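You operate a simulated robot arm through the tools that you are given. There is no shell and no other tool. Be economical: measure what you need, move in short steps, check, and stop when the job is done.

You run a simulated two-armed robot. Do the job below in one go: nothing can be reset, and whatever is moved stays where it is left.

TASK
Tighten the pump's red knob, shut its black one and pump the tank under 10 mbar.
Fine: switch on, then open the blue lever; leave the pump running.

The check looks at the end state, three seconds after you hand in, the way a careful person would. Anything else that was tipped, shoved, dropped, spilled or broken makes it a failure.

THE ROBOT
Two 7-joint arms with two-finger parallel grippers on one trunk, on a base that drives. Base frame: it is fixed to the floor where the robot stands at the start and does not move with it; the origin is under the middle of the robot, x ahead of it, y to its left, z up; the surface under the hand at the start is at about z = 0.8. Readings come in m, rad, newtons and seconds.
The left shoulder is at the start at [0.092, 0.174, 1.129], the right one opposite. With the tool pointing down near the work surface each hand reaches from about 0.3 to 0.72 m from the robot's upright axis, wherever it stands, measured 20 degrees to its own side. Places, roughly: black knob on the pump [0.7, 0.1, 1]; blue-knobbed lever on the vacuum pump [0.7, -0.1, 1]; orange coupling of the pump hose (4x3x7 cm) [0.6, -0.7, 0.9]; orange meter [0.8, -0.5, 1]; red knob on the pump [0.7, 0, 1]; red-knobbed lever on the vacuum pump [0.7, 0.2, 1]; tank lever with the white knob [0.7, -1, 0.9]. Payload 3.6 kg a hand.
The tool frame of a hand sits at the grasp point between the pads (the TCP): z along the fingers, y along the line on which they close. The tips reach 0.03 m beyond it. Largest opening 0.11 m; finger width 0.02, thickness 0.01; the body of the gripper, 0.048 by 0.112 m, starts 0.055 m behind the TCP.
Orientation is that of the tool frame in the base frame, as [roll, pitch, yaw] about the fixed x, y, z axes, in that order (R = Rz(yaw) Ry(pitch) Rx(roll)). With the fingers straight down and closing along the base's y, the tool's x points along the base's -x, its y along +y and its z along -z.

THE INTERFACE
- The arms move only by the tool arm_command. It takes "left_series", "right_series" or both (then of equal length, played together; a hand with none holds still); each is a list of rows, each a list of 7 numbers: the opening, from 0 (shut) to 1 (fully open), then the shift along the tool's x, y, z in units of 50 mm (1.0 is 50 mm), then the turn, a rotation vector about the tool's x, y, z in units of 5 degrees (1.0 is 5 degrees). In form: [[claw, x, y, z, ax, ay, az], ...]. A call has 1 to 10 rows; each row shifts and turns the commanded pose from where the row before left it, along the tool's axes as they then stand. A call with a number of a shift or a turn outside -1 to 1 is refused whole. Rows are played at 5 a second. More than 0.05 m and 0.15 rad between two rows, or a gripper value outside its range, and nothing of the call is played. A pose out of reach is approached as far as the arm can. The call stops where the force on the tool passes 40 N (or 10 N more than at its start, if that is more) or the arm is blocked; 0.2 s more then pass. Each finger travels about 0.153 m/s and halts on what it meets, pressing with about 30 N; the grip force reading is that of the motor and also rises with nothing between the fingers. The clock runs only during rows and for 0.2 s after the last one: add rows that do not move to give the fingers time. It gives the time, the measured TCP pose, the force on the tool (base axes), the opening and the grip force at its end, in the units of the frame above (readings bear some noise), with the torque about the TCP (base axes, N m) and any sound that the robot's microphone picked up.
- Cameras (640 x 400 px; columns grow to the right, rows downward): "scene" is now at [0.1993, -0.0099, 1.3318]; the picture's right is [-0.11, -0.99, 0.00], its down [-0.28, 0.03, -0.96] and it looks along [0.95, -0.11, -0.28] (base axes); focal length 214 px, centre (320, 200). "left" rides on the left gripper at [0.073, -0.017, -0.103] in its tool frame; the picture's right is [0.23, 0.97, 0.00], its down [-0.76, 0.18, -0.62] and it looks along [-0.61, 0.14, 0.78] (tool axes); focal length 222 px, centre (320, 200). "right" rides on the right gripper at [0.072, 0.017, -0.103] in its tool frame; the picture's right is [-0.23, 0.97, 0.00], its down [-0.76, -0.18, -0.62] and it looks along [-0.61, -0.14, 0.78] (tool axes); focal length 222 px, centre (320, 200). There is no depth. A picture from a camera that has moved, and an enlarged one, comes with that camera's place and axes in the base frame and with its lens.
- capture(camera): a new picture of that camera. The clock stands still meanwhile.
- lift_body(by): slides the trunk up (or, below 0, down) by that many m; the arms and the scene camera ride with it, the base frame stays. It gives what a move gives, with no picture.
- roll_base(legs): drives the robot by 1 to 6 legs, each [ahead, left, turn to the left] in m, m and rad, along the robot's own axes; the way and the turn of a leg run together, so that a leg with both is an arc; at most 1.5 m and 3.142 rad a leg. The arms and the cameras ride along, it lands a little off, and it stops where it bumps. It gives what a move gives.
- pan_tilt(pan, tilt): turns the head with the scene camera to pan (to the left, within 1.501 rad either way) and tilt (down, from -0.506 to 1.204), counted from straight ahead of the robot. It gives what a move gives.
- inspect(camera, box): a new picture of the part [left, top, right, bottom] of that camera's present view, enlarged. The clock stands still meanwhile.
- job_done(): hands the job in; it is judged then, once.

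Go step by step. Nothing tells you exact positions but the pictures and the camera data: compare them with the known pose of the tool, close in by small moves and look again before you grip or let go. The budget is 120 turns and 92 pictures, counting those below and the enlarged ones. Unless the task says otherwise, let go and move clear before handing in, and close with one line.

The tools are called as name(argument=value, ...) on one line, values as JSON. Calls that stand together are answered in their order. arm_command: Moves the arms, as the interface text tells. Its arguments: {"type":"object","properties":{"left_series":{"type":"array","items":{"type":"array","items":{"type":"number"}}},"right_series":{"type":"array","items":{"type":"array","items":{"type":"number"}}}},"required":[]} The other tools are called the same way: lift_body (by) slides the trunk up or down; roll_base (legs) drives the base; pan_tilt (pan, tilt) turns the head that bears the scene camera; capture (camera) takes a picture; inspect (camera, box) takes an enlarged picture of a part of a camera's view; job_done () hands the job in.

At the start:

```text
t: 0.0
left_tcp_pos: [0.3901, 0.1288, 1.3016]
left_tool_rot: [-3.141, -0.001, -3.138]
left_wrist_force: [0.3, -0.1, 0.2]
left_wrist_torque: [-0.01, 0.0, -0.02]
left_gripper_width: 0.1099
left_grip_force: 0.0
right_tcp_pos: [0.3341, -0.1001, 1.3072]
right_tool_rot: [3.141, -0.002, 3.14]
right_wrist_force: [0.4, -0.8, 0.3]
right_wrist_torque: [0.0, -0.03, 0.01]
right_gripper_width: 0.1102
right_grip_force: 0.0
trunk travel left (down, up): [-0.246, 0.517]
robot x, y, heading: [-0.0048, -0.0013, -0.002]
head pan, tilt: [-0.11, 0.281]
```

scene: 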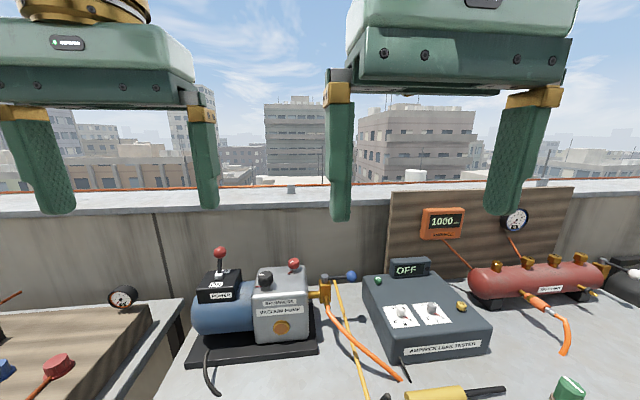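
right: 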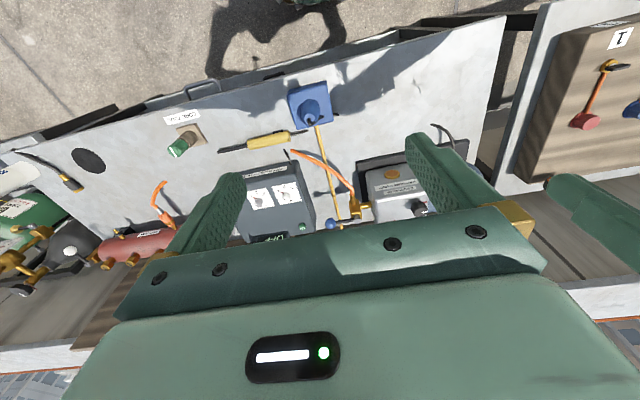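
left: 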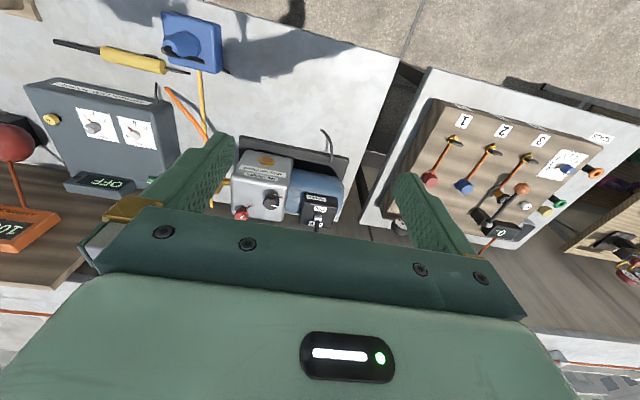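

I see the vacuum pump ahead with its red and black knobs, power lever (red) and blue lever; the tank with gauge is to the right. I'll look closer at pump, tank and hose first.

inspect(camera="scene", box=[180, 230, 380, 355])

inspect(camera="scene", box=[400, 190, 640, 370])

```text
3.20 times, centred on (280, 292) of scene
camera zoom: at [0.1993, -0.0099, 1.3318], right [-0.11, -0.99, 0.0], down [-0.28, 0.03, -0.96], along [0.95, -0.11, -0.28], focal length 686 px, centre (448, -96)
```

zoom: 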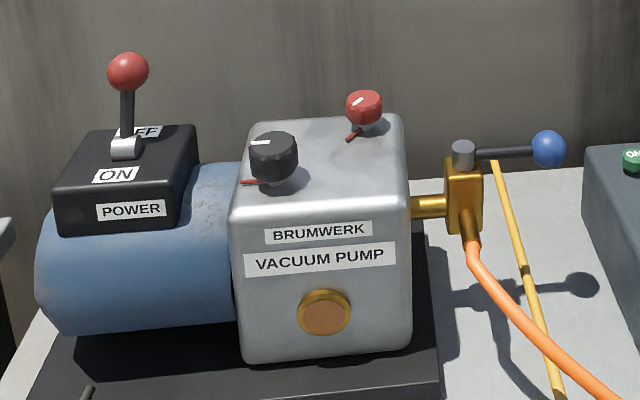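

```text
2.22 times, centred on (520, 280) of scene
camera zoom: at [0.1993, -0.0099, 1.3318], right [-0.11, -0.99, 0.0], down [-0.28, 0.03, -0.96], along [0.95, -0.11, -0.28], focal length 477 px, centre (-124, 22)
```

zoom: 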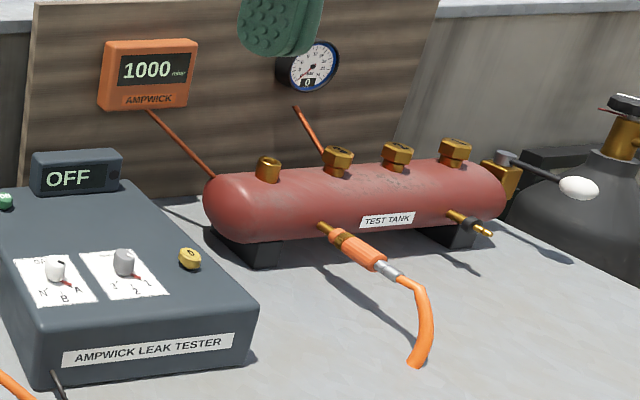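

Before touching anything I'll check whether the tank is really connected and closed; turning the head toward it.

pan_tilt(pan=-0.9, tilt=0.45)

capture(camera="scene")

```text
t: 1.1
left_tcp_pos: [0.391, 0.1281, 1.3012]
left_tool_rot: [-3.141, -0.002, -3.137]
left_wrist_force: [-0.3, 0.4, -0.7]
left_wrist_torque: [-0.01, -0.05, 0.0]
left_gripper_width: 0.1104
left_grip_force: 0.1
right_tcp_pos: [0.3327, -0.0991, 1.3077]
right_tool_rot: [3.142, -0.001, 3.141]
right_wrist_force: [-0.1, 0.1, -0.2]
right_wrist_torque: [0.04, 0.0, -0.04]
right_gripper_width: 0.11
right_grip_force: 0.1
trunk travel left (down, up): [-0.246, 0.517]
robot x, y, heading: [0.0004, -0.0011, -0.001]
head pan, tilt: [-0.901, 0.45]
```

```text
86 pictures are left
camera scene: at [0.1636, -0.0716, 1.3162], right [-0.78, -0.62, 0.0], down [-0.27, 0.34, -0.9], along [0.56, -0.71, -0.44], focal length 214 px, centre (320, 200)
```

scene: 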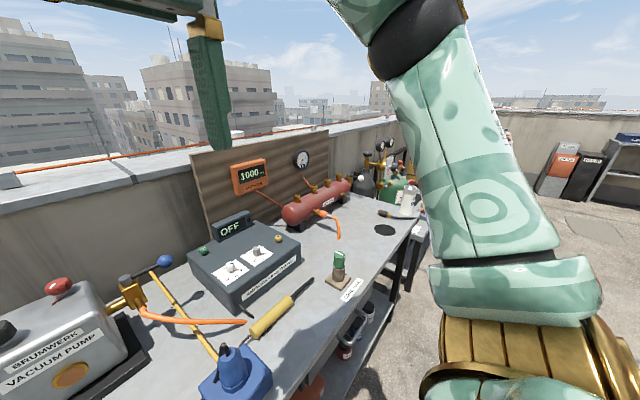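

inspect(camera="scene", box=[230, 140, 430, 265])

inspect(camera="scene", box=[0, 240, 360, 400])

```text
3.20 times, centred on (330, 202) of scene
camera zoom: at [0.1636, -0.0716, 1.3162], right [-0.78, -0.62, 0.0], down [-0.27, 0.34, -0.9], along [0.56, -0.71, -0.44], focal length 686 px, centre (288, 192)
```

zoom: 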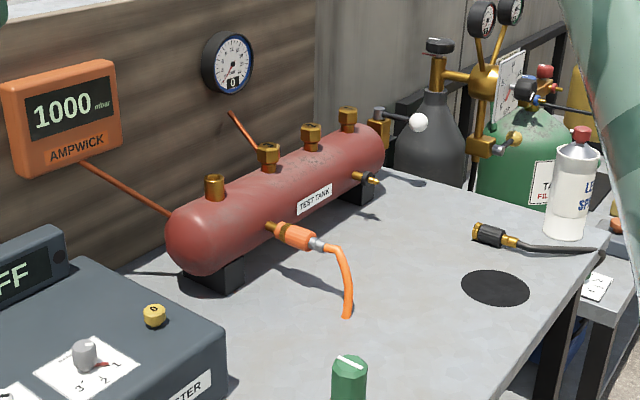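

```text
1.78 times, centred on (180, 320) of scene
camera zoom: at [0.1636, -0.0716, 1.3162], right [-0.78, -0.62, 0.0], down [-0.27, 0.34, -0.9], along [0.56, -0.71, -0.44], focal length 381 px, centre (569, -13)
```

zoom: 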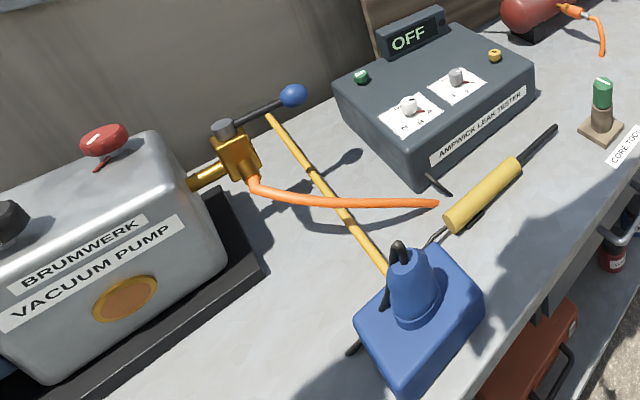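

The hose coupling seems seated on the tank. Now I take close views of the knobs and the blue lever from the wrist cameras.

inspect(camera="right", box=[300, 130, 460, 230])

inspect(camera="left", box=[200, 130, 360, 230])

pan_tilt(pan=0.0, tilt=0.7)

capture(camera="scene")

```text
4.00 times, centred on (380, 180) of right
camera zoom: at [0.2617, -0.083, 1.4114], right [0.23, 0.97, 0.0], down [0.76, -0.18, 0.62], along [0.61, -0.14, -0.78], focal length 888 px, centre (80, 280)
```

zoom: 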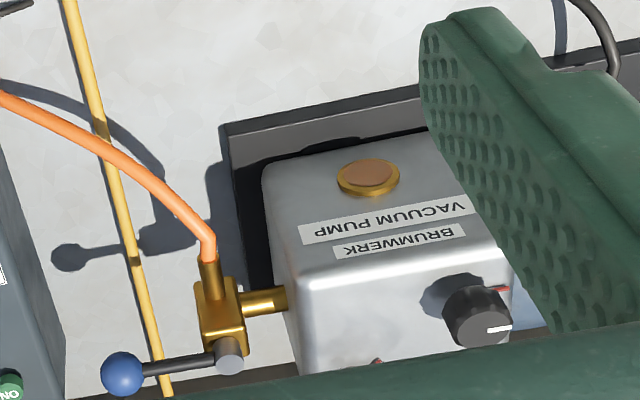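

```text
4.00 times, centred on (280, 180) of left
camera zoom: at [0.3181, 0.1115, 1.4046], right [-0.23, 0.97, 0.0], down [0.76, 0.18, 0.62], along [0.61, 0.14, -0.78], focal length 888 px, centre (480, 280)
```

zoom: 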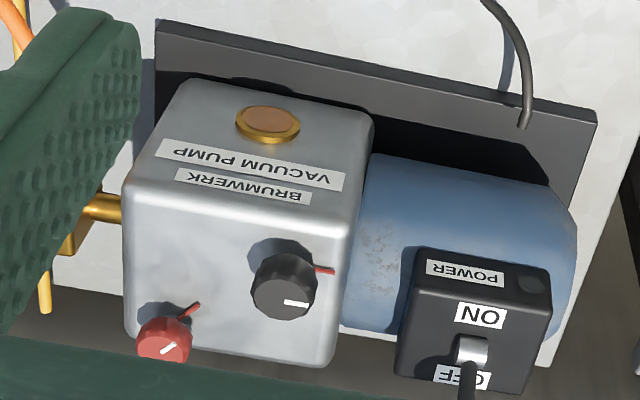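

```text
t: 2.3
left_tcp_pos: [0.3904, 0.129, 1.3009]
left_tool_rot: [-3.139, -0.001, -3.138]
left_wrist_force: [1.1, -0.6, 0.6]
left_wrist_torque: [-0.01, 0.0, -0.02]
left_gripper_width: 0.1102
left_grip_force: 0.1
right_tcp_pos: [0.3337, -0.0985, 1.3072]
right_tool_rot: [3.141, -0.001, 3.141]
right_wrist_force: [0.0, -0.5, 0.3]
right_wrist_torque: [0.01, -0.01, 0.02]
right_gripper_width: 0.1096
right_grip_force: 0.1
trunk travel left (down, up): [-0.246, 0.517]
robot x, y, heading: [-0.0008, -0.0025, -0.004]
head pan, tilt: [0.0, 0.7]
```

```text
81 pictures are left
camera scene: at [0.1914, 0.0003, 1.294], right [0.0, -1.0, 0.0], down [-0.64, 0.0, -0.76], along [0.76, 0.0, -0.64], focal length 214 px, centre (320, 200)
```

scene: 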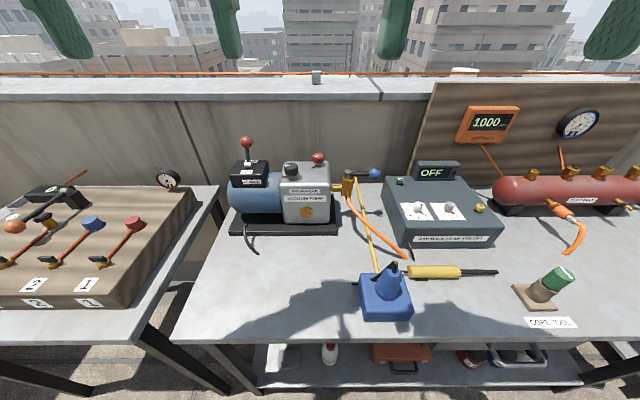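

Both knobs have a white line and red pointer; I triangulate red knob ≈ [0.733, 0.003, 0.99], black ≈ [0.675, 0.073, 0.99], and blue lever lies across its valve (closed). The knobs are a bit far, so I check the room between the base and table.

pan_tilt(pan=0.0, tilt=1.2)

capture(camera="scene")

```text
t: 3.3
left_tcp_pos: [0.3934, 0.1289, 1.3018]
left_tool_rot: [-3.141, -0.002, -3.138]
left_wrist_force: [0.0, 0.3, 0.4]
left_wrist_torque: [0.0, 0.0, 0.0]
left_gripper_width: 0.11
left_grip_force: 0.1
right_tcp_pos: [0.3337, -0.0994, 1.3072]
right_tool_rot: [-3.141, -0.001, 3.142]
right_wrist_force: [0.0, -0.6, 0.7]
right_wrist_torque: [0.0, 0.01, -0.01]
right_gripper_width: 0.11
right_grip_force: 0.1
trunk travel left (down, up): [-0.246, 0.517]
robot x, y, heading: [0.0002, 0.0018, -0.001]
head pan, tilt: [0.0, 1.201]
```

```text
80 pictures are left
camera scene: at [0.1624, 0.0004, 1.258], right [0.0, -1.0, 0.0], down [-0.93, 0.0, -0.36], along [0.36, 0.0, -0.93], focal length 214 px, centre (320, 200)
```

scene: 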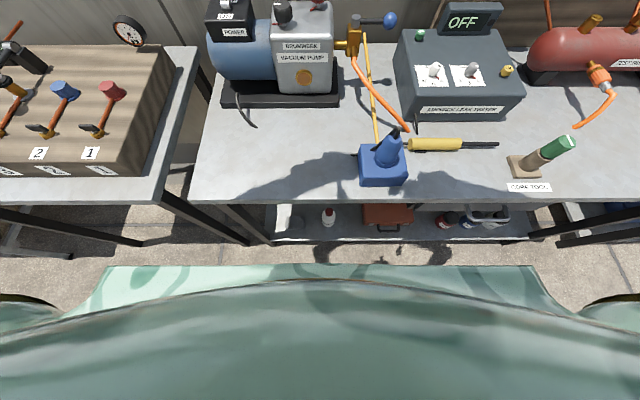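

There's about 0.1 m clearance, so I roll forward a little and a bit right to bring the knobs into good left-hand reach.

roll_base(legs=[[0.06, -0.1, 0]])

pan_tilt(pan=0.0, tilt=0.6)

capture(camera="scene")

```text
t: 4.5
left_tcp_pos: [0.4498, 0.0284, 1.3018]
left_tool_rot: [-3.141, -0.002, -3.138]
left_wrist_force: [0.1, -0.2, -0.3]
left_wrist_torque: [0.03, 0.01, 0.0]
left_gripper_width: 0.1099
left_grip_force: 0.1
right_tcp_pos: [0.3926, -0.1996, 1.3064]
right_tool_rot: [3.139, -0.001, -3.14]
right_wrist_force: [-0.4, -0.4, 0.4]
right_wrist_torque: [0.04, -0.03, 0.03]
right_gripper_width: 0.1099
right_grip_force: 0.0
trunk travel left (down, up): [-0.246, 0.517]
robot x, y, heading: [0.0577, -0.0974, 0.002]
head pan, tilt: [0.0, 1.201]
```

```text
t: 5.5
left_tcp_pos: [0.4489, 0.0291, 1.3013]
left_tool_rot: [-3.14, -0.001, -3.138]
left_wrist_force: [-0.7, -0.2, 0.3]
left_wrist_torque: [0.03, 0.0, -0.01]
left_gripper_width: 0.11
left_grip_force: 0.0
right_tcp_pos: [0.3934, -0.1982, 1.3078]
right_tool_rot: [-3.141, -0.002, 3.14]
right_wrist_force: [-0.8, 1.1, 1.0]
right_wrist_torque: [-0.03, 0.05, 0.02]
right_gripper_width: 0.1098
right_grip_force: 0.0
trunk travel left (down, up): [-0.246, 0.517]
robot x, y, heading: [0.0571, -0.1026, 0.004]
head pan, tilt: [0.0, 0.6]
```

```text
79 pictures are left
camera scene: at [0.2532, -0.099, 1.3025], right [0.0, -1.0, 0.0], down [-0.57, 0.0, -0.82], along [0.82, 0.0, -0.57], focal length 214 px, centre (320, 200)
```

scene: 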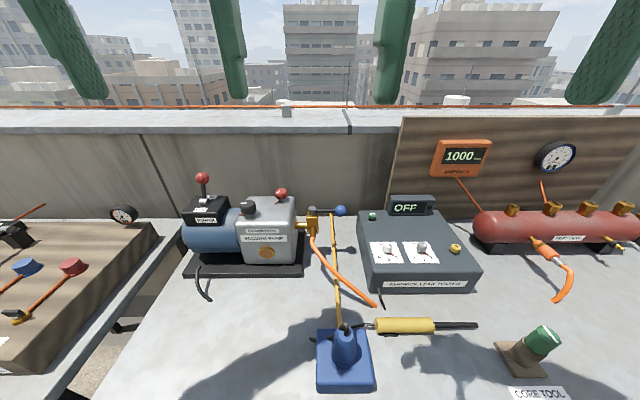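

Moving the left hand to hover above the red knob.

arm_command(left_series=[[0.6, -0.8, -0.07, 0.5, 0, 0, 0], [0.6, -0.8, -0.07, 0.5, 0, 0, 0], [0.6, -0.8, -0.07, 0.5, 0, 0, 0], [0.6, -0.8, -0.07, 0.5, 0, 0, 0], [0.6, -0.8, -0.07, 0.5, 0, 0, 0], [0.6, -0.8, -0.07, 0.5, 0, 0, 0], [0.6, -0.8, -0.07, 0.5, 0, 0, 0]])

capture(camera="left")

inspect(camera="scene", box=[160, 80, 380, 290])

```text
t: 7.1
left_tcp_pos: [0.5167, 0.0244, 1.2603]
left_tool_rot: [-3.136, 0.001, -3.133]
left_wrist_force: [0.0, -0.1, -0.3]
left_wrist_torque: [0.0, -0.04, -0.01]
left_gripper_width: 0.0659
left_grip_force: 0.0
left hand out of reach, approached as far as the arm can: row 2, 3, 4, 5, 6, 7
right_tcp_pos: [0.3926, -0.1985, 1.3071]
right_tool_rot: [3.14, -0.001, -3.141]
right_wrist_force: [0.9, -0.9, -0.1]
right_wrist_torque: [0.03, -0.01, -0.04]
right_gripper_width: 0.1103
right_grip_force: 0.0
trunk travel left (down, up): [-0.246, 0.517]
robot x, y, heading: [0.0619, -0.0989, 0.001]
head pan, tilt: [0.0, 0.6]
```

```text
78 pictures are left
camera left: at [0.4425, 0.0073, 1.3635], right [-0.23, 0.97, 0.0], down [0.76, 0.19, 0.62], along [0.61, 0.14, -0.78], focal length 222 px, centre (320, 200)
```

left: 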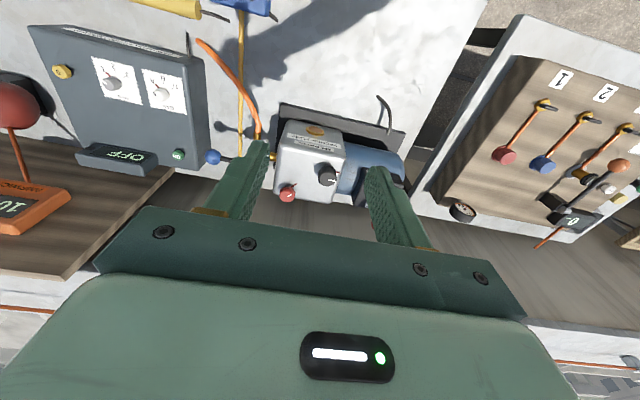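

```text
1.90 times, centred on (270, 185) of scene
camera zoom: at [0.2531, -0.0988, 1.3026], right [0.0, -1.0, 0.0], down [-0.57, 0.0, -0.82], along [0.82, 0.0, -0.57], focal length 408 px, centre (415, 229)
```

zoom: 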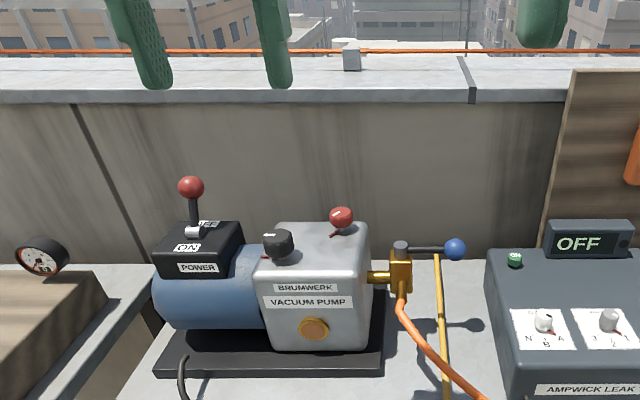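

The arm is limited up high, so I raise the trunk 0.2 m to get the knobs at working height, then move on.

lift_body(by=0.2)

arm_command(left_series=[[0.6, 0, 0, 0.9, 0, 0, 0], [0.6, 0, 0, 0.9, 0, 0, 0], [0.6, 0, 0, 0.9, 0, 0, 0], [0.6, 0, 0, 0.9, 0, 0, 0], [0.6, 0, 0, 0.9, 0, 0, 0], [0.6, 0, 0, 0.9, 0, 0, 0]])

```text
t: 9.2
left_tcp_pos: [0.4424, 0.0239, 1.511]
left_tool_rot: [-3.134, 0.142, -3.133]
left_wrist_force: [-0.1, 0.2, 0.2]
left_wrist_torque: [0.01, 0.0, 0.03]
left_gripper_width: 0.0662
left_grip_force: 0.1
right_tcp_pos: [0.3926, -0.1997, 1.5072]
right_tool_rot: [3.141, -0.001, 3.141]
right_wrist_force: [0.1, -0.3, -0.1]
right_wrist_torque: [-0.01, 0.02, 0.03]
right_gripper_width: 0.1099
right_grip_force: 0.1
trunk travel left (down, up): [-0.446, 0.317]
robot x, y, heading: [0.06, -0.0998, -0.002]
head pan, tilt: [0.0, 0.6]
```

```text
t: 10.6
left_tcp_pos: [0.4803, 0.022, 1.2429]
left_tool_rot: [-3.132, 0.143, -3.133]
left_wrist_force: [0.4, 0.5, 0.2]
left_wrist_torque: [0.04, -0.01, 0.03]
left_gripper_width: 0.0661
left_grip_force: 0.1
right_tcp_pos: [0.3933, -0.199, 1.5066]
right_tool_rot: [-3.139, -0.002, -3.141]
right_wrist_force: [0.1, -0.2, -0.6]
right_wrist_torque: [0.01, 0.03, -0.02]
right_gripper_width: 0.1101
right_grip_force: 0.0
trunk travel left (down, up): [-0.446, 0.317]
robot x, y, heading: [0.0569, -0.0986, 0.001]
head pan, tilt: [0.0, 0.6]
```

arm_command(left_series=[[0.6, 0, 0, 0, 0, 0.82, 0], [0.6, 0, 0, 0, 0, 0.82, 0], [0.6, -0.84, -0.06, 0.46, 0, 0, 0], [0.6, -0.84, -0.06, 0.46, 0, 0, 0], [0.6, -0.84, -0.06, 0.46, 0, 0, 0], [0.6, -0.84, -0.06, 0.46, 0, 0, 0], [0.6, -0.84, -0.06, 0.46, 0, 0, 0], [0.6, -0.84, -0.06, 0.46, 0, 0, 0]])

capture(camera="left")

inspect(camera="scene", box=[160, 200, 380, 370])

```text
t: 12.4
left_tcp_pos: [0.666, 0.0203, 1.1338]
left_tool_rot: [-3.131, 0.03, -3.112]
left_wrist_force: [-0.5, -0.5, 0.0]
left_wrist_torque: [0.03, 0.0, 0.02]
left_gripper_width: 0.0658
left_grip_force: 0.0
left hand out of reach, approached as far as the arm can: row 7, 8
right_tcp_pos: [0.3914, -0.1995, 1.5071]
right_tool_rot: [-3.141, -0.001, -3.141]
right_wrist_force: [-0.4, 0.3, 0.4]
right_wrist_torque: [-0.01, -0.01, -0.01]
right_gripper_width: 0.1099
right_grip_force: 0.0
trunk travel left (down, up): [-0.446, 0.317]
robot x, y, heading: [0.0575, -0.0952, -0.001]
head pan, tilt: [0.0, 0.6]
```

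```text
76 pictures are left
camera left: at [0.5894, 0.0019, 1.2359], right [-0.26, 0.97, -0.02], down [0.74, 0.21, 0.64], along [0.63, 0.15, -0.76], focal length 222 px, centre (320, 200)
```

left: 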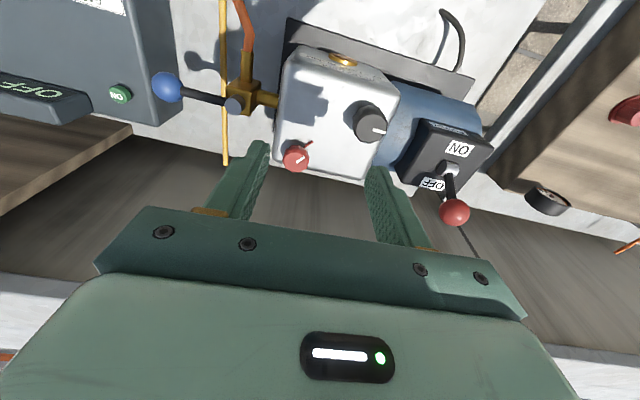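

```text
2.35 times, centred on (270, 285) of scene
camera zoom: at [0.1833, -0.0991, 1.5058], right [0.0, -1.0, 0.0], down [-0.57, 0.0, -0.82], along [0.82, 0.0, -0.57], focal length 505 px, centre (438, 0)
```

zoom: 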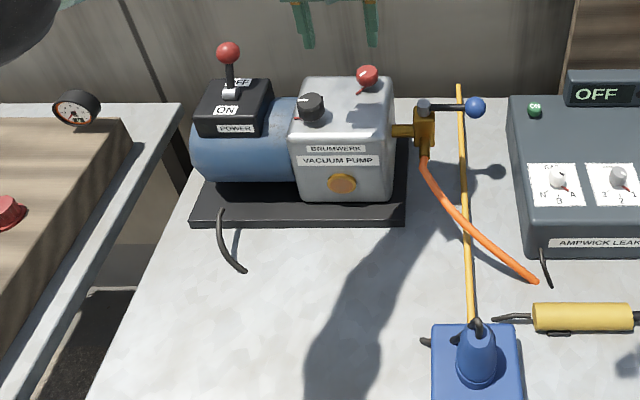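

Still a hair short; I roll ahead another 4 cm (hand stays 0.1 m above the pump).

roll_base(legs=[[0.04, 0.0, 0]])

```text
t: 13.3
left_tcp_pos: [0.7009, 0.02, 1.1369]
left_tool_rot: [-3.13, 0.034, -3.109]
left_wrist_force: [-0.2, 0.4, 0.5]
left_wrist_torque: [-0.01, -0.02, 0.04]
left_gripper_width: 0.066
left_grip_force: 0.1
right_tcp_pos: [0.4257, -0.1993, 1.5093]
right_tool_rot: [3.14, 0.003, -3.141]
right_wrist_force: [-1.4, 0.0, 0.2]
right_wrist_torque: [0.03, -0.04, 0.01]
right_gripper_width: 0.1103
right_grip_force: 0.0
trunk travel left (down, up): [-0.446, 0.317]
robot x, y, heading: [0.0935, -0.0985, 0.002]
head pan, tilt: [0.0, 0.6]
```

Red knob confirmed at ≈[0.733, 0.003, 0.99]. I center over it, pre-rotate the wrist counter-clockwise for tightening range, and look.

arm_command(left_series=[[0.6, -0.32, -0.17, 0.35, 0, 0.4, 0], [0.6, -0.32, -0.17, 0.35, 0, 0, 0], [0.6, 0, 0, 0.3, 0, 0, -1], [0.6, 0, 0, 0.2, 0, 0, -1], [0.6, 0, 0, 0.2, 0, 0, -1], [0.6, 0, 0, 0, 0, 0, -1], [0.6, 0, 0, 0, 0, 0, -1], [0.6, 0, 0, 0, 0, 0, -1], [0.6, 0, 0, 0, 0, 0, -1], [0.6, 0, 0, 0, 0, 0, -1]])

capture(camera="left")

inspect(camera="scene", box=[160, 200, 380, 340])

```text
t: 15.5
left_tcp_pos: [0.6991, 0.0174, 1.0848]
left_tool_rot: [-3.137, -0.009, -2.412]
left_wrist_force: [-0.2, 0.1, 0.0]
left_wrist_torque: [-0.04, -0.02, -0.01]
left_gripper_width: 0.0661
left_grip_force: 0.2
left hand out of reach, approached as far as the arm can: row 1, 2
right_tcp_pos: [0.4296, -0.1995, 1.5071]
right_tool_rot: [-3.14, -0.002, -3.141]
right_wrist_force: [0.0, 0.0, -0.5]
right_wrist_torque: [-0.02, 0.01, 0.0]
right_gripper_width: 0.11
right_grip_force: 0.0
trunk travel left (down, up): [-0.446, 0.317]
robot x, y, heading: [0.0962, -0.097, -0.005]
head pan, tilt: [0.0, 0.6]
```

```text
74 pictures are left
camera left: at [0.6541, -0.0417, 1.1898], right [-0.82, 0.57, 0.0], down [0.45, 0.65, 0.61], along [0.35, 0.5, -0.79], focal length 222 px, centre (320, 200)
```

left: 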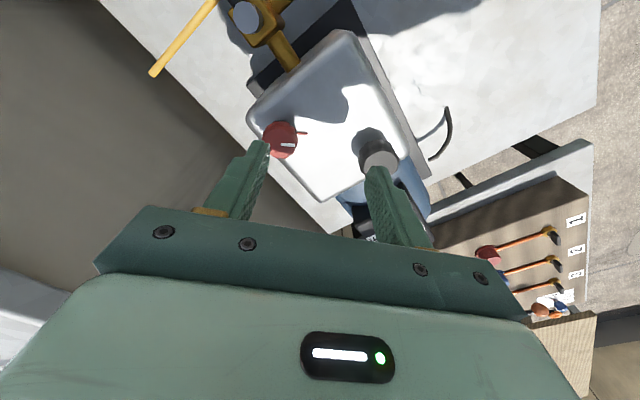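

```text
2.86 times, centred on (270, 270) of scene
camera zoom: at [0.2218, -0.0989, 1.5058], right [0.0, -1.0, 0.0], down [-0.57, 0.0, -0.82], along [0.82, 0.0, -0.57], focal length 613 px, centre (463, 0)
```

zoom: 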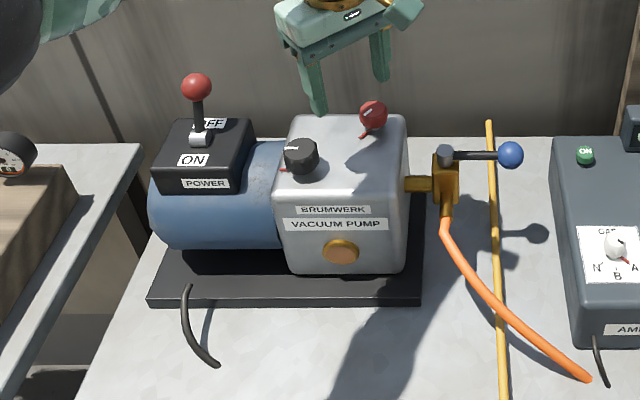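

arm_command(left_series=[[0.6, 0, 0, 0.3, 0, 0, 0], [0.6, -0.14, -0.3, 0.2, 0, 0, 0], [0.6, -0.15, -0.31, 0.2, 0, 0, 0]])

capture(camera="left")

inspect(camera="scene", box=[220, 190, 320, 270])

```text
t: 16.3
left_tcp_pos: [0.7152, 0.0063, 1.0571]
left_tool_rot: [-3.135, -0.01, -2.413]
left_wrist_force: [1.0, 0.1, 0.0]
left_wrist_torque: [-0.01, 0.01, 0.02]
left_gripper_width: 0.0662
left_grip_force: 0.1
left hand out of reach, approached as far as the arm can: row 3
right_tcp_pos: [0.43, -0.1989, 1.5078]
right_tool_rot: [3.141, -0.001, 3.141]
right_wrist_force: [0.2, 0.3, -0.1]
right_wrist_torque: [0.01, -0.03, -0.01]
right_gripper_width: 0.1099
right_grip_force: 0.2
trunk travel left (down, up): [-0.446, 0.317]
robot x, y, heading: [0.0984, -0.0983, 0.004]
head pan, tilt: [0.0, 0.6]
```

```text
72 pictures are left
camera left: at [0.6712, -0.0538, 1.162], right [-0.82, 0.58, 0.0], down [0.45, 0.65, 0.61], along [0.36, 0.5, -0.79], focal length 222 px, centre (320, 200)
```

left: 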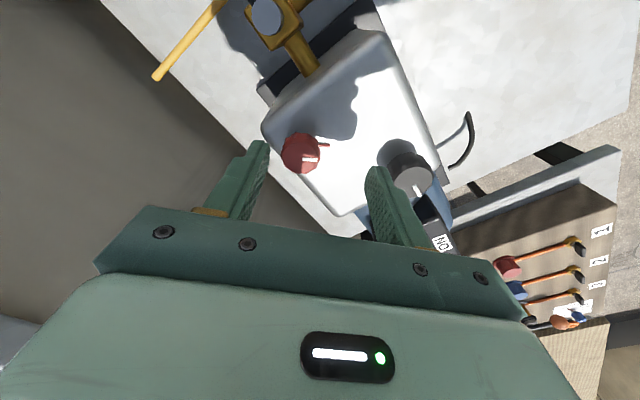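

```text
5.00 times, centred on (270, 230) of scene
camera zoom: at [0.2213, -0.0989, 1.5058], right [0.0, -1.0, 0.0], down [-0.57, 0.0, -0.82], along [0.82, 0.0, -0.57], focal length 1072 px, centre (570, 50)
```

zoom: 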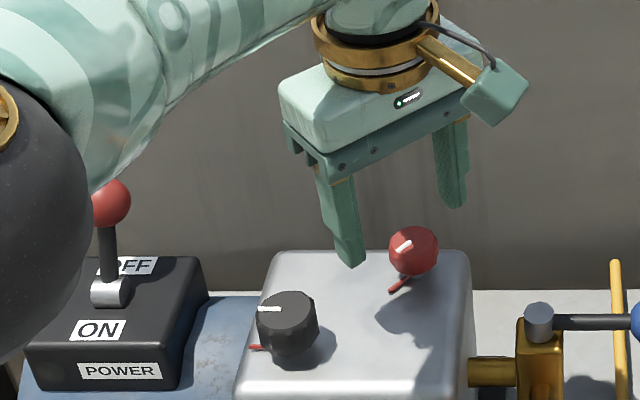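

I check the remaining clearance in front of the base before rolling further.

pan_tilt(pan=0.0, tilt=1.2)

capture(camera="scene")

```text
t: 17.3
left_tcp_pos: [0.7156, 0.0062, 1.0573]
left_tool_rot: [-3.134, -0.01, -2.414]
left_wrist_force: [0.9, -0.2, 1.0]
left_wrist_torque: [-0.01, 0.0, -0.03]
left_gripper_width: 0.0661
left_grip_force: 0.2
right_tcp_pos: [0.4309, -0.1986, 1.5081]
right_tool_rot: [3.141, 0.001, 3.141]
right_wrist_force: [-0.1, 0.1, -0.3]
right_wrist_torque: [0.03, -0.02, 0.02]
right_gripper_width: 0.1101
right_grip_force: 0.0
trunk travel left (down, up): [-0.446, 0.317]
robot x, y, heading: [0.098, -0.0988, 0.004]
head pan, tilt: [0.0, 1.201]
```

```text
70 pictures are left
camera scene: at [0.1892, -0.099, 1.4613], right [0.0, -1.0, 0.0], down [-0.93, 0.0, -0.36], along [0.36, 0.0, -0.93], focal length 214 px, centre (320, 200)
```

scene: 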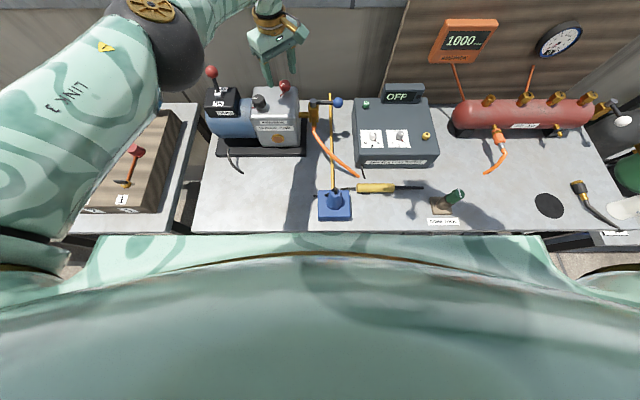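

Clearance is tight but lower hand heights reach further (about 6 mm per cm); fingers already straddle the red knob. I descend and shift over it.

arm_command(left_series=[[0.6, 0, 0, 0.22, 0, 0, 0], [0.6, 0, 0, 0.22, 0, 0, 0], [0.6, -0.11, -0.12, 0.1, 0, 0, 0], [0.6, -0.11, -0.12, 0.1, 0, 0, 0]])

pan_tilt(pan=0.15, tilt=0.7)

capture(camera="left")

inspect(camera="scene", box=[200, 100, 420, 260])

```text
t: 18.3
left_tcp_pos: [0.713, 0.008, 1.0354]
left_tool_rot: [-3.137, -0.011, -2.415]
left_wrist_force: [0.1, -0.3, 0.1]
left_wrist_torque: [0.0, 0.02, -0.02]
left_gripper_width: 0.0659
left_grip_force: 0.1
left hand out of reach, approached as far as the arm can: row 2, 3, 4
right_tcp_pos: [0.4303, -0.1987, 1.5065]
right_tool_rot: [-3.141, -0.002, 3.141]
right_wrist_force: [-0.3, -0.9, -0.1]
right_wrist_torque: [-0.02, -0.01, -0.02]
right_gripper_width: 0.11
right_grip_force: 0.0
trunk travel left (down, up): [-0.446, 0.317]
robot x, y, heading: [0.0993, -0.0995, -0.001]
head pan, tilt: [0.0, 1.201]
```

```text
t: 19.2
left_tcp_pos: [0.7122, 0.0087, 1.0361]
left_tool_rot: [-3.135, -0.012, -2.413]
left_wrist_force: [-0.9, 0.6, 0.1]
left_wrist_torque: [0.01, -0.01, -0.03]
left_gripper_width: 0.0658
left_grip_force: 0.1
right_tcp_pos: [0.4301, -0.1996, 1.5075]
right_tool_rot: [-3.141, -0.002, 3.141]
right_wrist_force: [0.5, -0.1, 0.2]
right_wrist_torque: [-0.01, 0.03, 0.04]
right_gripper_width: 0.1099
right_grip_force: 0.1
trunk travel left (down, up): [-0.446, 0.317]
robot x, y, heading: [0.0993, -0.0992, -0.001]
head pan, tilt: [0.15, 0.7]
```

```text
69 pictures are left
camera left: at [0.6694, -0.0519, 1.1407], right [-0.82, 0.58, 0.0], down [0.45, 0.65, 0.61], along [0.36, 0.5, -0.79], focal length 222 px, centre (320, 200)
```

left: 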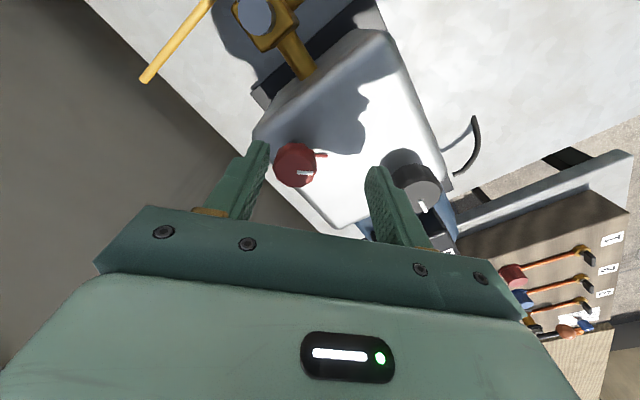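

```text
2.50 times, centred on (310, 180) of scene
camera zoom: at [0.2172, -0.0863, 1.4971], right [0.15, -0.99, 0.0], down [-0.64, -0.1, -0.76], along [0.76, 0.11, -0.65], focal length 536 px, centre (345, 250)
```

zoom: 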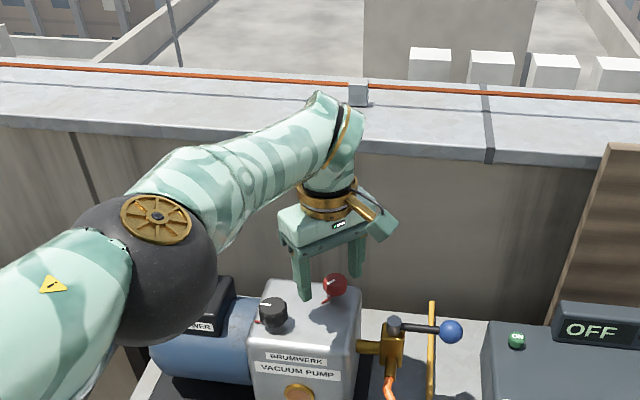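

The elbow is low and the wrist seems bend-limited; raising the trunk should free it. The hand will rise with it, straight up.

arm_command(left_series=[[0.6, 0, 0, -0.4, 0, 0, 0]])

lift_body(by=0.15)

capture(camera="left")

```text
t: 19.6
left_tcp_pos: [0.7135, 0.0093, 1.0568]
left_tool_rot: [-3.135, -0.011, -2.414]
left_wrist_force: [-0.4, -0.5, 0.3]
left_wrist_torque: [-0.04, -0.01, 0.05]
left_gripper_width: 0.0661
left_grip_force: 0.0
right_tcp_pos: [0.4306, -0.1984, 1.507]
right_tool_rot: [-3.141, 0.001, 3.141]
right_wrist_force: [0.3, 0.1, 0.0]
right_wrist_torque: [-0.02, -0.01, 0.01]
right_gripper_width: 0.11
right_grip_force: 0.0
trunk travel left (down, up): [-0.446, 0.317]
robot x, y, heading: [0.0969, -0.104, -0.001]
head pan, tilt: [0.15, 0.7]
```

```text
t: 21.4
left_tcp_pos: [0.7084, 0.0088, 1.2228]
left_tool_rot: [-3.118, 0.011, -2.414]
left_wrist_force: [-0.1, -0.5, 0.2]
left_wrist_torque: [-0.03, 0.0, -0.02]
left_gripper_width: 0.0659
left_grip_force: 0.0
right_tcp_pos: [0.4305, -0.1993, 1.6577]
right_tool_rot: [3.141, -0.002, -3.141]
right_wrist_force: [0.0, -0.3, 0.4]
right_wrist_torque: [0.03, 0.01, 0.01]
right_gripper_width: 0.1099
right_grip_force: 0.0
trunk travel left (down, up): [-0.596, 0.167]
robot x, y, heading: [0.0988, -0.0956, 0.005]
head pan, tilt: [0.15, 0.7]
```

```text
67 pictures are left
camera left: at [0.6626, -0.0509, 1.3262], right [-0.82, 0.58, -0.03], down [0.43, 0.65, 0.63], along [0.38, 0.5, -0.78], focal length 222 px, centre (320, 200)
```

left: 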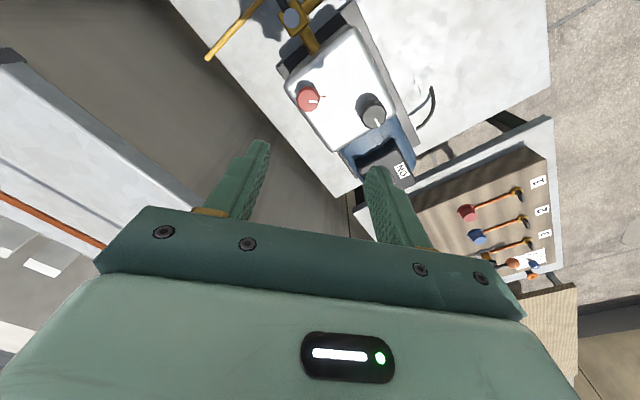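

arm_command(left_series=[[0.6, 0, 0, 0.8, 0, 0, 0], [0.6, 0, 0, 0.8, 0, 0, 0], [0.6, -0.14, -0.19, 0.8, 0, 0, 0], [0.6, -0.14, -0.19, 0.8, 0, 0, 0]])

```text
t: 22.4
left_tcp_pos: [0.6811, -0.0023, 1.1119]
left_tool_rot: [-3.115, 0.012, -2.413]
left_wrist_force: [0.7, -0.4, -0.3]
left_wrist_torque: [0.02, 0.0, 0.0]
left_gripper_width: 0.0658
left_grip_force: 0.0
left hand out of reach, approached as far as the arm can: row 1, 2, 3, 4
right_tcp_pos: [0.4302, -0.2012, 1.6562]
right_tool_rot: [3.139, 0.001, -3.141]
right_wrist_force: [0.6, 0.5, 0.0]
right_wrist_torque: [-0.01, 0.0, -0.02]
right_gripper_width: 0.1099
right_grip_force: 0.0
trunk travel left (down, up): [-0.596, 0.167]
robot x, y, heading: [0.0964, -0.098, -0.004]
head pan, tilt: [0.15, 0.7]
```

capture(camera="scene")

```text
66 pictures are left
camera scene: at [0.1979, -0.0878, 1.6479], right [0.15, -0.99, 0.0], down [-0.64, -0.1, -0.76], along [0.76, 0.11, -0.64], focal length 214 px, centre (320, 200)
```

scene: 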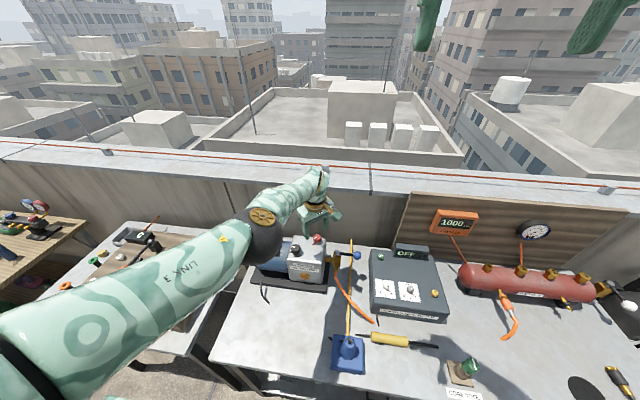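

At this height the arm is extension-limited; by my estimate the best trunk height is much lower (+0.05). I retract the hand up and back, then lower the trunk.

arm_command(left_series=[[0.6, 0, 0, -0.9, 0, 0, 0], [0.6, 0.46, 0.41, -0.7, 0, 0, 0], [0.6, 0.46, 0.41, -0.7, 0, 0, 0], [0.6, 0.46, 0.41, -0.7, 0, 0, 0], [0.6, 0.46, 0.41, -0.7, 0, 0, 0], [0.6, 0.46, 0.41, -0.7, 0, 0, 0], [0.6, 0.46, 0.41, -0.7, 0, 0, 0], [0.6, 0.46, 0.41, -0.7, 0, 0, 0], [0.6, 0.2, 0.2, -0.9, 0, 0, 0]])

```text
t: 24.4
left_tcp_pos: [0.6989, -0.018, 1.2126]
left_tool_rot: [-3.118, 0.01, -2.414]
left_wrist_force: [-0.5, -0.4, -0.4]
left_wrist_torque: [0.01, 0.02, 0.0]
left_gripper_width: 0.0661
left_grip_force: 0.1
left hand out of reach, approached as far as the arm can: row 1, 2, 3, 4, 5, 6, 7, 8, 9
right_tcp_pos: [0.4308, -0.2003, 1.6582]
right_tool_rot: [3.14, 0.0, -3.139]
right_wrist_force: [0.5, -0.2, -0.7]
right_wrist_torque: [0.01, -0.01, 0.0]
right_gripper_width: 0.1101
right_grip_force: 0.1
trunk travel left (down, up): [-0.596, 0.167]
robot x, y, heading: [0.0982, -0.1005, 0.001]
head pan, tilt: [0.15, 0.7]
```

The arm is stuck at a joint limit rather than extension; I undo the wrist yaw and pull back.

arm_command(left_series=[[0.6, 0, 0, 0, 0, 0, 1], [0.6, 0, 0, 0, 0, 0, 1], [0.6, 0, 0, 0, 0, 0, 1], [0.6, 0, 0, 0, 0, 0, 1], [0.6, 0.4, 0, -0.2, 0, 0, 1], [0.6, 0.4, 0, -0.2, 0, 0, 1], [0.6, 0.4, 0, -0.2, 0, 0, 1], [0.6, 0.4, 0, -0.2, 0, 0, 1]])

capture(camera="scene")

```text
t: 26.2
left_tcp_pos: [0.6179, -0.0348, 1.2523]
left_tool_rot: [-3.128, 0.024, -3.112]
left_wrist_force: [0.6, 0.0, 0.3]
left_wrist_torque: [0.0, 0.02, 0.03]
left_gripper_width: 0.0657
left_grip_force: 0.0
left hand out of reach, approached as far as the arm can: row 4
right_tcp_pos: [0.4305, -0.1985, 1.6563]
right_tool_rot: [-3.141, 0.0, 3.141]
right_wrist_force: [-0.8, 0.2, -0.7]
right_wrist_torque: [0.01, -0.01, 0.01]
right_gripper_width: 0.1098
right_grip_force: 0.0
trunk travel left (down, up): [-0.596, 0.167]
robot x, y, heading: [0.0977, -0.1008, 0.0]
head pan, tilt: [0.15, 0.7]
```

```text
65 pictures are left
camera scene: at [0.1974, -0.0847, 1.648], right [0.15, -0.99, 0.0], down [-0.64, -0.1, -0.76], along [0.76, 0.11, -0.64], focal length 214 px, centre (320, 200)
```

scene: 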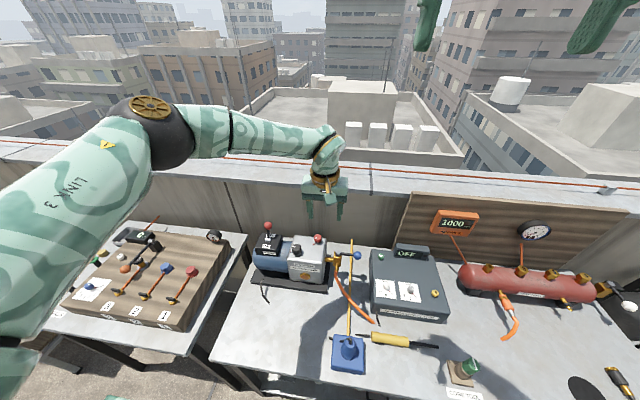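

With yaw neutral the arm moves freely (elbow up). Going to the red knob in this configuration.

arm_command(left_series=[[0.6, -0.45, 0.15, 0.5, 0, 0.3, 0], [0.6, -0.45, 0.15, 0.5, 0, 0, 0], [0.6, -0.45, 0.15, 0.5, 0, 0, 0], [0.6, -0.45, 0.15, 0.5, 0, 0, 0], [0.6, -0.45, 0.15, 0.5, 0, 0, 0], [0.6, 0, 0, 0.7, 0, 0, 0], [0.6, 0, 0, 0.7, 0, 0, 0]])

capture(camera="left")

capture(camera="scene")

```text
t: 27.8
left_tcp_pos: [0.6689, 0.0188, 1.0943]
left_tool_rot: [-3.128, 0.001, -3.11]
left_wrist_force: [-0.1, 0.1, -0.1]
left_wrist_torque: [0.0, -0.01, 0.0]
left_gripper_width: 0.0659
left_grip_force: 0.0
left hand out of reach, approached as far as the arm can: row 3, 4, 5, 6, 7
right_tcp_pos: [0.4303, -0.1983, 1.6579]
right_tool_rot: [3.141, -0.004, -3.141]
right_wrist_force: [-0.9, 0.1, 0.4]
right_wrist_torque: [0.02, 0.01, -0.02]
right_gripper_width: 0.11
right_grip_force: 0.0
trunk travel left (down, up): [-0.596, 0.167]
robot x, y, heading: [0.0954, -0.1012, -0.003]
head pan, tilt: [0.15, 0.7]
```

```text
64 pictures are left
camera left: at [0.5958, 0.0, 1.1977], right [-0.26, 0.97, -0.01], down [0.76, 0.21, 0.62], along [0.6, 0.15, -0.78], focal length 222 px, centre (320, 200)
```

left: 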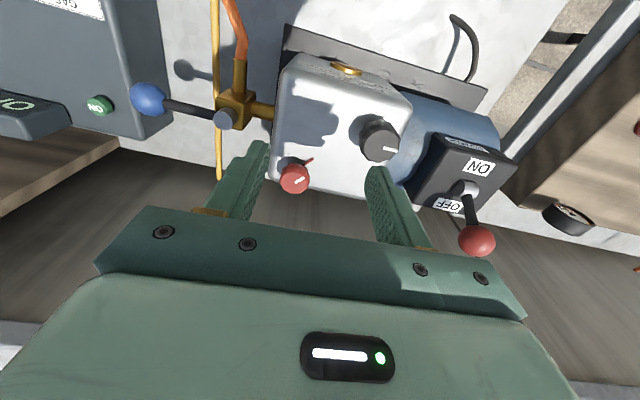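

```text
63 pictures are left
camera scene: at [0.1986, -0.0849, 1.6479], right [0.15, -0.99, 0.0], down [-0.64, -0.1, -0.76], along [0.76, 0.11, -0.64], focal length 214 px, centre (320, 200)
```

scene: 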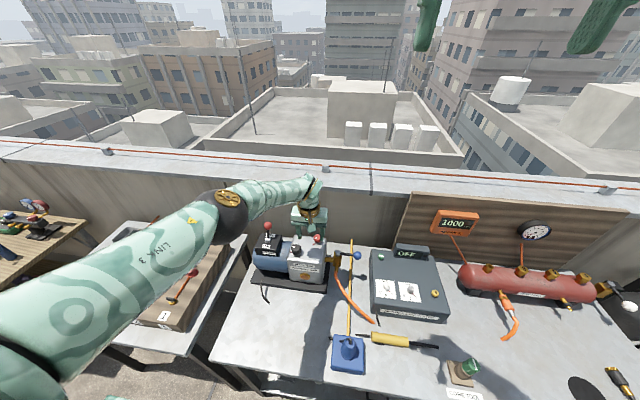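

Now truly extension-limited at this height. I retract up/back and lower the trunk by 0.25.

arm_command(left_series=[[0.6, 0, 0, -0.9, 0, 0, 0], [0.6, 0.6, 0, -0.7, 0, 0, 0], [0.6, 0.6, 0, -0.7, 0, 0, 0], [0.6, 0.6, 0, -0.7, 0, 0, 0], [0.6, 0.6, 0, -0.7, 0, 0, 0], [0.6, 0.6, 0, -0.7, 0, 0, 0], [0.6, 0.6, 0, -0.7, 0, 0, 0], [0.6, 0.6, 0, -0.7, 0, 0, 0], [0.6, 0.6, 0, -0.7, 0, 0, 0]])

```text
t: 29.8
left_tcp_pos: [0.4249, 0.0151, 1.4171]
left_tool_rot: [-3.13, -0.001, -3.113]
left_wrist_force: [-0.5, 0.0, 0.2]
left_wrist_torque: [0.03, -0.05, 0.05]
left_gripper_width: 0.0663
left_grip_force: 0.0
right_tcp_pos: [0.4295, -0.1994, 1.6587]
right_tool_rot: [-3.141, 0.002, -3.14]
right_wrist_force: [0.5, 0.6, 0.2]
right_wrist_torque: [0.0, 0.01, -0.02]
right_gripper_width: 0.1101
right_grip_force: 0.1
trunk travel left (down, up): [-0.596, 0.167]
robot x, y, heading: [0.0967, -0.0986, -0.001]
head pan, tilt: [0.15, 0.7]
```

lift_body(by=-0.25)

arm_command(left_series=[[0.6, -0.8, -0.03, 0.25, 0, 0, 0.3], [0.6, -0.8, -0.03, 0.25, 0, 0, 0], [0.6, -0.8, -0.03, 0.25, 0, 0, 0], [0.6, -0.8, -0.03, 0.25, 0, 0, 0], [0.6, -0.8, -0.03, 0.25, 0, 0, 0], [0.6, -0.8, -0.03, 0.25, 0, 0, 0], [0.6, -0.8, -0.03, 0.25, 0, 0, 0]])

capture(camera="left")

```text
t: 32.4
left_tcp_pos: [0.4292, 0.0139, 1.1702]
left_tool_rot: [-3.13, 0.001, -3.111]
left_wrist_force: [-0.5, 0.0, 0.0]
left_wrist_torque: [-0.04, 0.04, 0.06]
left_gripper_width: 0.0661
left_grip_force: 0.1
right_tcp_pos: [0.4295, -0.1988, 1.4072]
right_tool_rot: [3.141, 0.0, 3.141]
right_wrist_force: [-0.9, -0.2, -0.1]
right_wrist_torque: [-0.01, 0.0, -0.03]
right_gripper_width: 0.1099
right_grip_force: 0.0
trunk travel left (down, up): [-0.346, 0.417]
robot x, y, heading: [0.0961, -0.0987, 0.001]
head pan, tilt: [0.15, 0.7]
```

```text
t: 34.0
left_tcp_pos: [0.6985, 0.0051, 1.0855]
left_tool_rot: [-3.132, -0.002, -3.14]
left_wrist_force: [-0.4, 0.2, 0.0]
left_wrist_torque: [0.03, 0.02, -0.04]
left_gripper_width: 0.0661
left_grip_force: 0.0
left hand out of reach, approached as far as the arm can: row 7
right_tcp_pos: [0.43, -0.1988, 1.408]
right_tool_rot: [3.141, -0.003, 3.141]
right_wrist_force: [-0.5, -0.1, -0.4]
right_wrist_torque: [0.0, 0.02, -0.01]
right_gripper_width: 0.11
right_grip_force: 0.0
trunk travel left (down, up): [-0.346, 0.417]
robot x, y, heading: [0.1006, -0.1022, -0.001]
head pan, tilt: [0.15, 0.7]
```

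```text
62 pictures are left
camera left: at [0.6264, -0.0108, 1.19], right [-0.23, 0.97, -0.01], down [0.76, 0.19, 0.62], along [0.61, 0.13, -0.78], focal length 222 px, centre (320, 200)
```

left: 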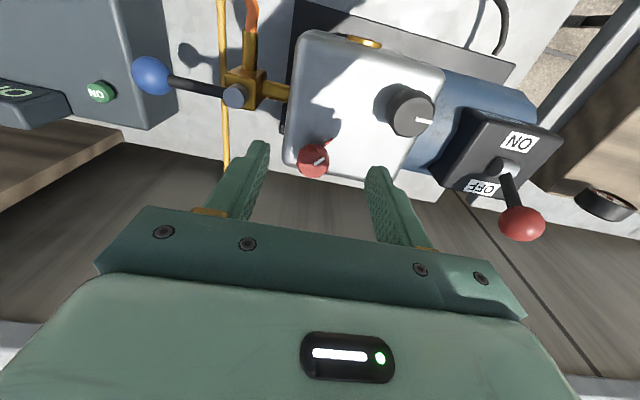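

arm_command(left_series=[[0.6, 0, 0, 0.35, 0, 0, 0], [0.6, -0.2, 0, 0.35, 0, 0, 0], [0.6, -0.2, 0, 0, 0, 0, 0], [0.6, -0.2, 0, 0, 0, 0, 0]])

capture(camera="left")

capture(camera="scene")

```text
t: 35.0
left_tcp_pos: [0.7094, 0.0038, 1.0512]
left_tool_rot: [-3.13, -0.003, -3.139]
left_wrist_force: [0.8, 0.5, -0.1]
left_wrist_torque: [-0.01, 0.01, 0.03]
left_gripper_width: 0.0663
left_grip_force: 0.1
left hand out of reach, approached as far as the arm can: row 3, 4
right_tcp_pos: [0.4302, -0.1982, 1.4067]
right_tool_rot: [-3.141, -0.001, 3.141]
right_wrist_force: [0.0, -1.0, 0.3]
right_wrist_torque: [0.0, -0.02, -0.01]
right_gripper_width: 0.1098
right_grip_force: 0.1
trunk travel left (down, up): [-0.346, 0.417]
robot x, y, heading: [0.0954, -0.0967, -0.003]
head pan, tilt: [0.15, 0.7]
```

```text
61 pictures are left
camera left: at [0.6362, -0.0127, 1.1553], right [-0.23, 0.97, -0.01], down [0.76, 0.19, 0.62], along [0.6, 0.13, -0.78], focal length 222 px, centre (320, 200)
```

left: 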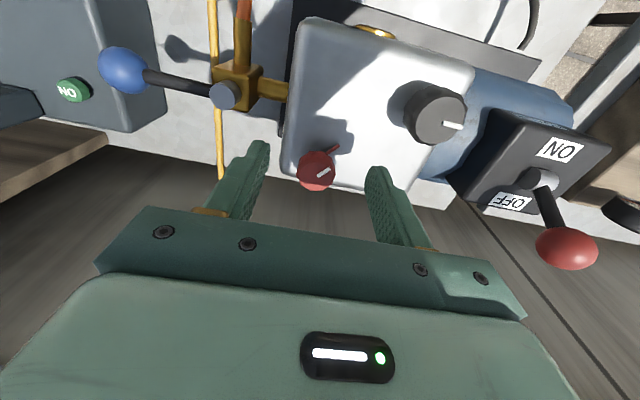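

```text
60 pictures are left
camera scene: at [0.2456, -0.0863, 1.3961], right [0.15, -0.99, 0.0], down [-0.64, -0.1, -0.76], along [0.76, 0.11, -0.64], focal length 214 px, centre (320, 200)
```

scene: 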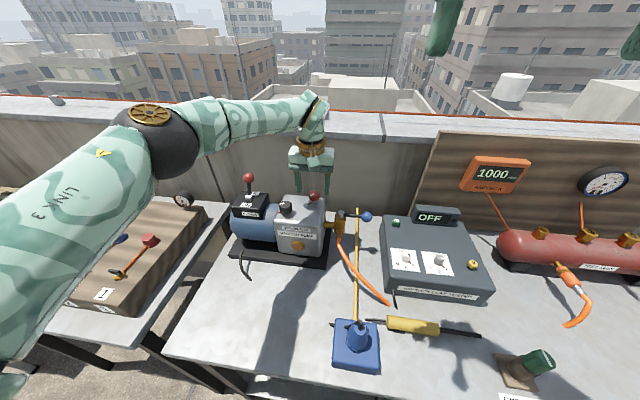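

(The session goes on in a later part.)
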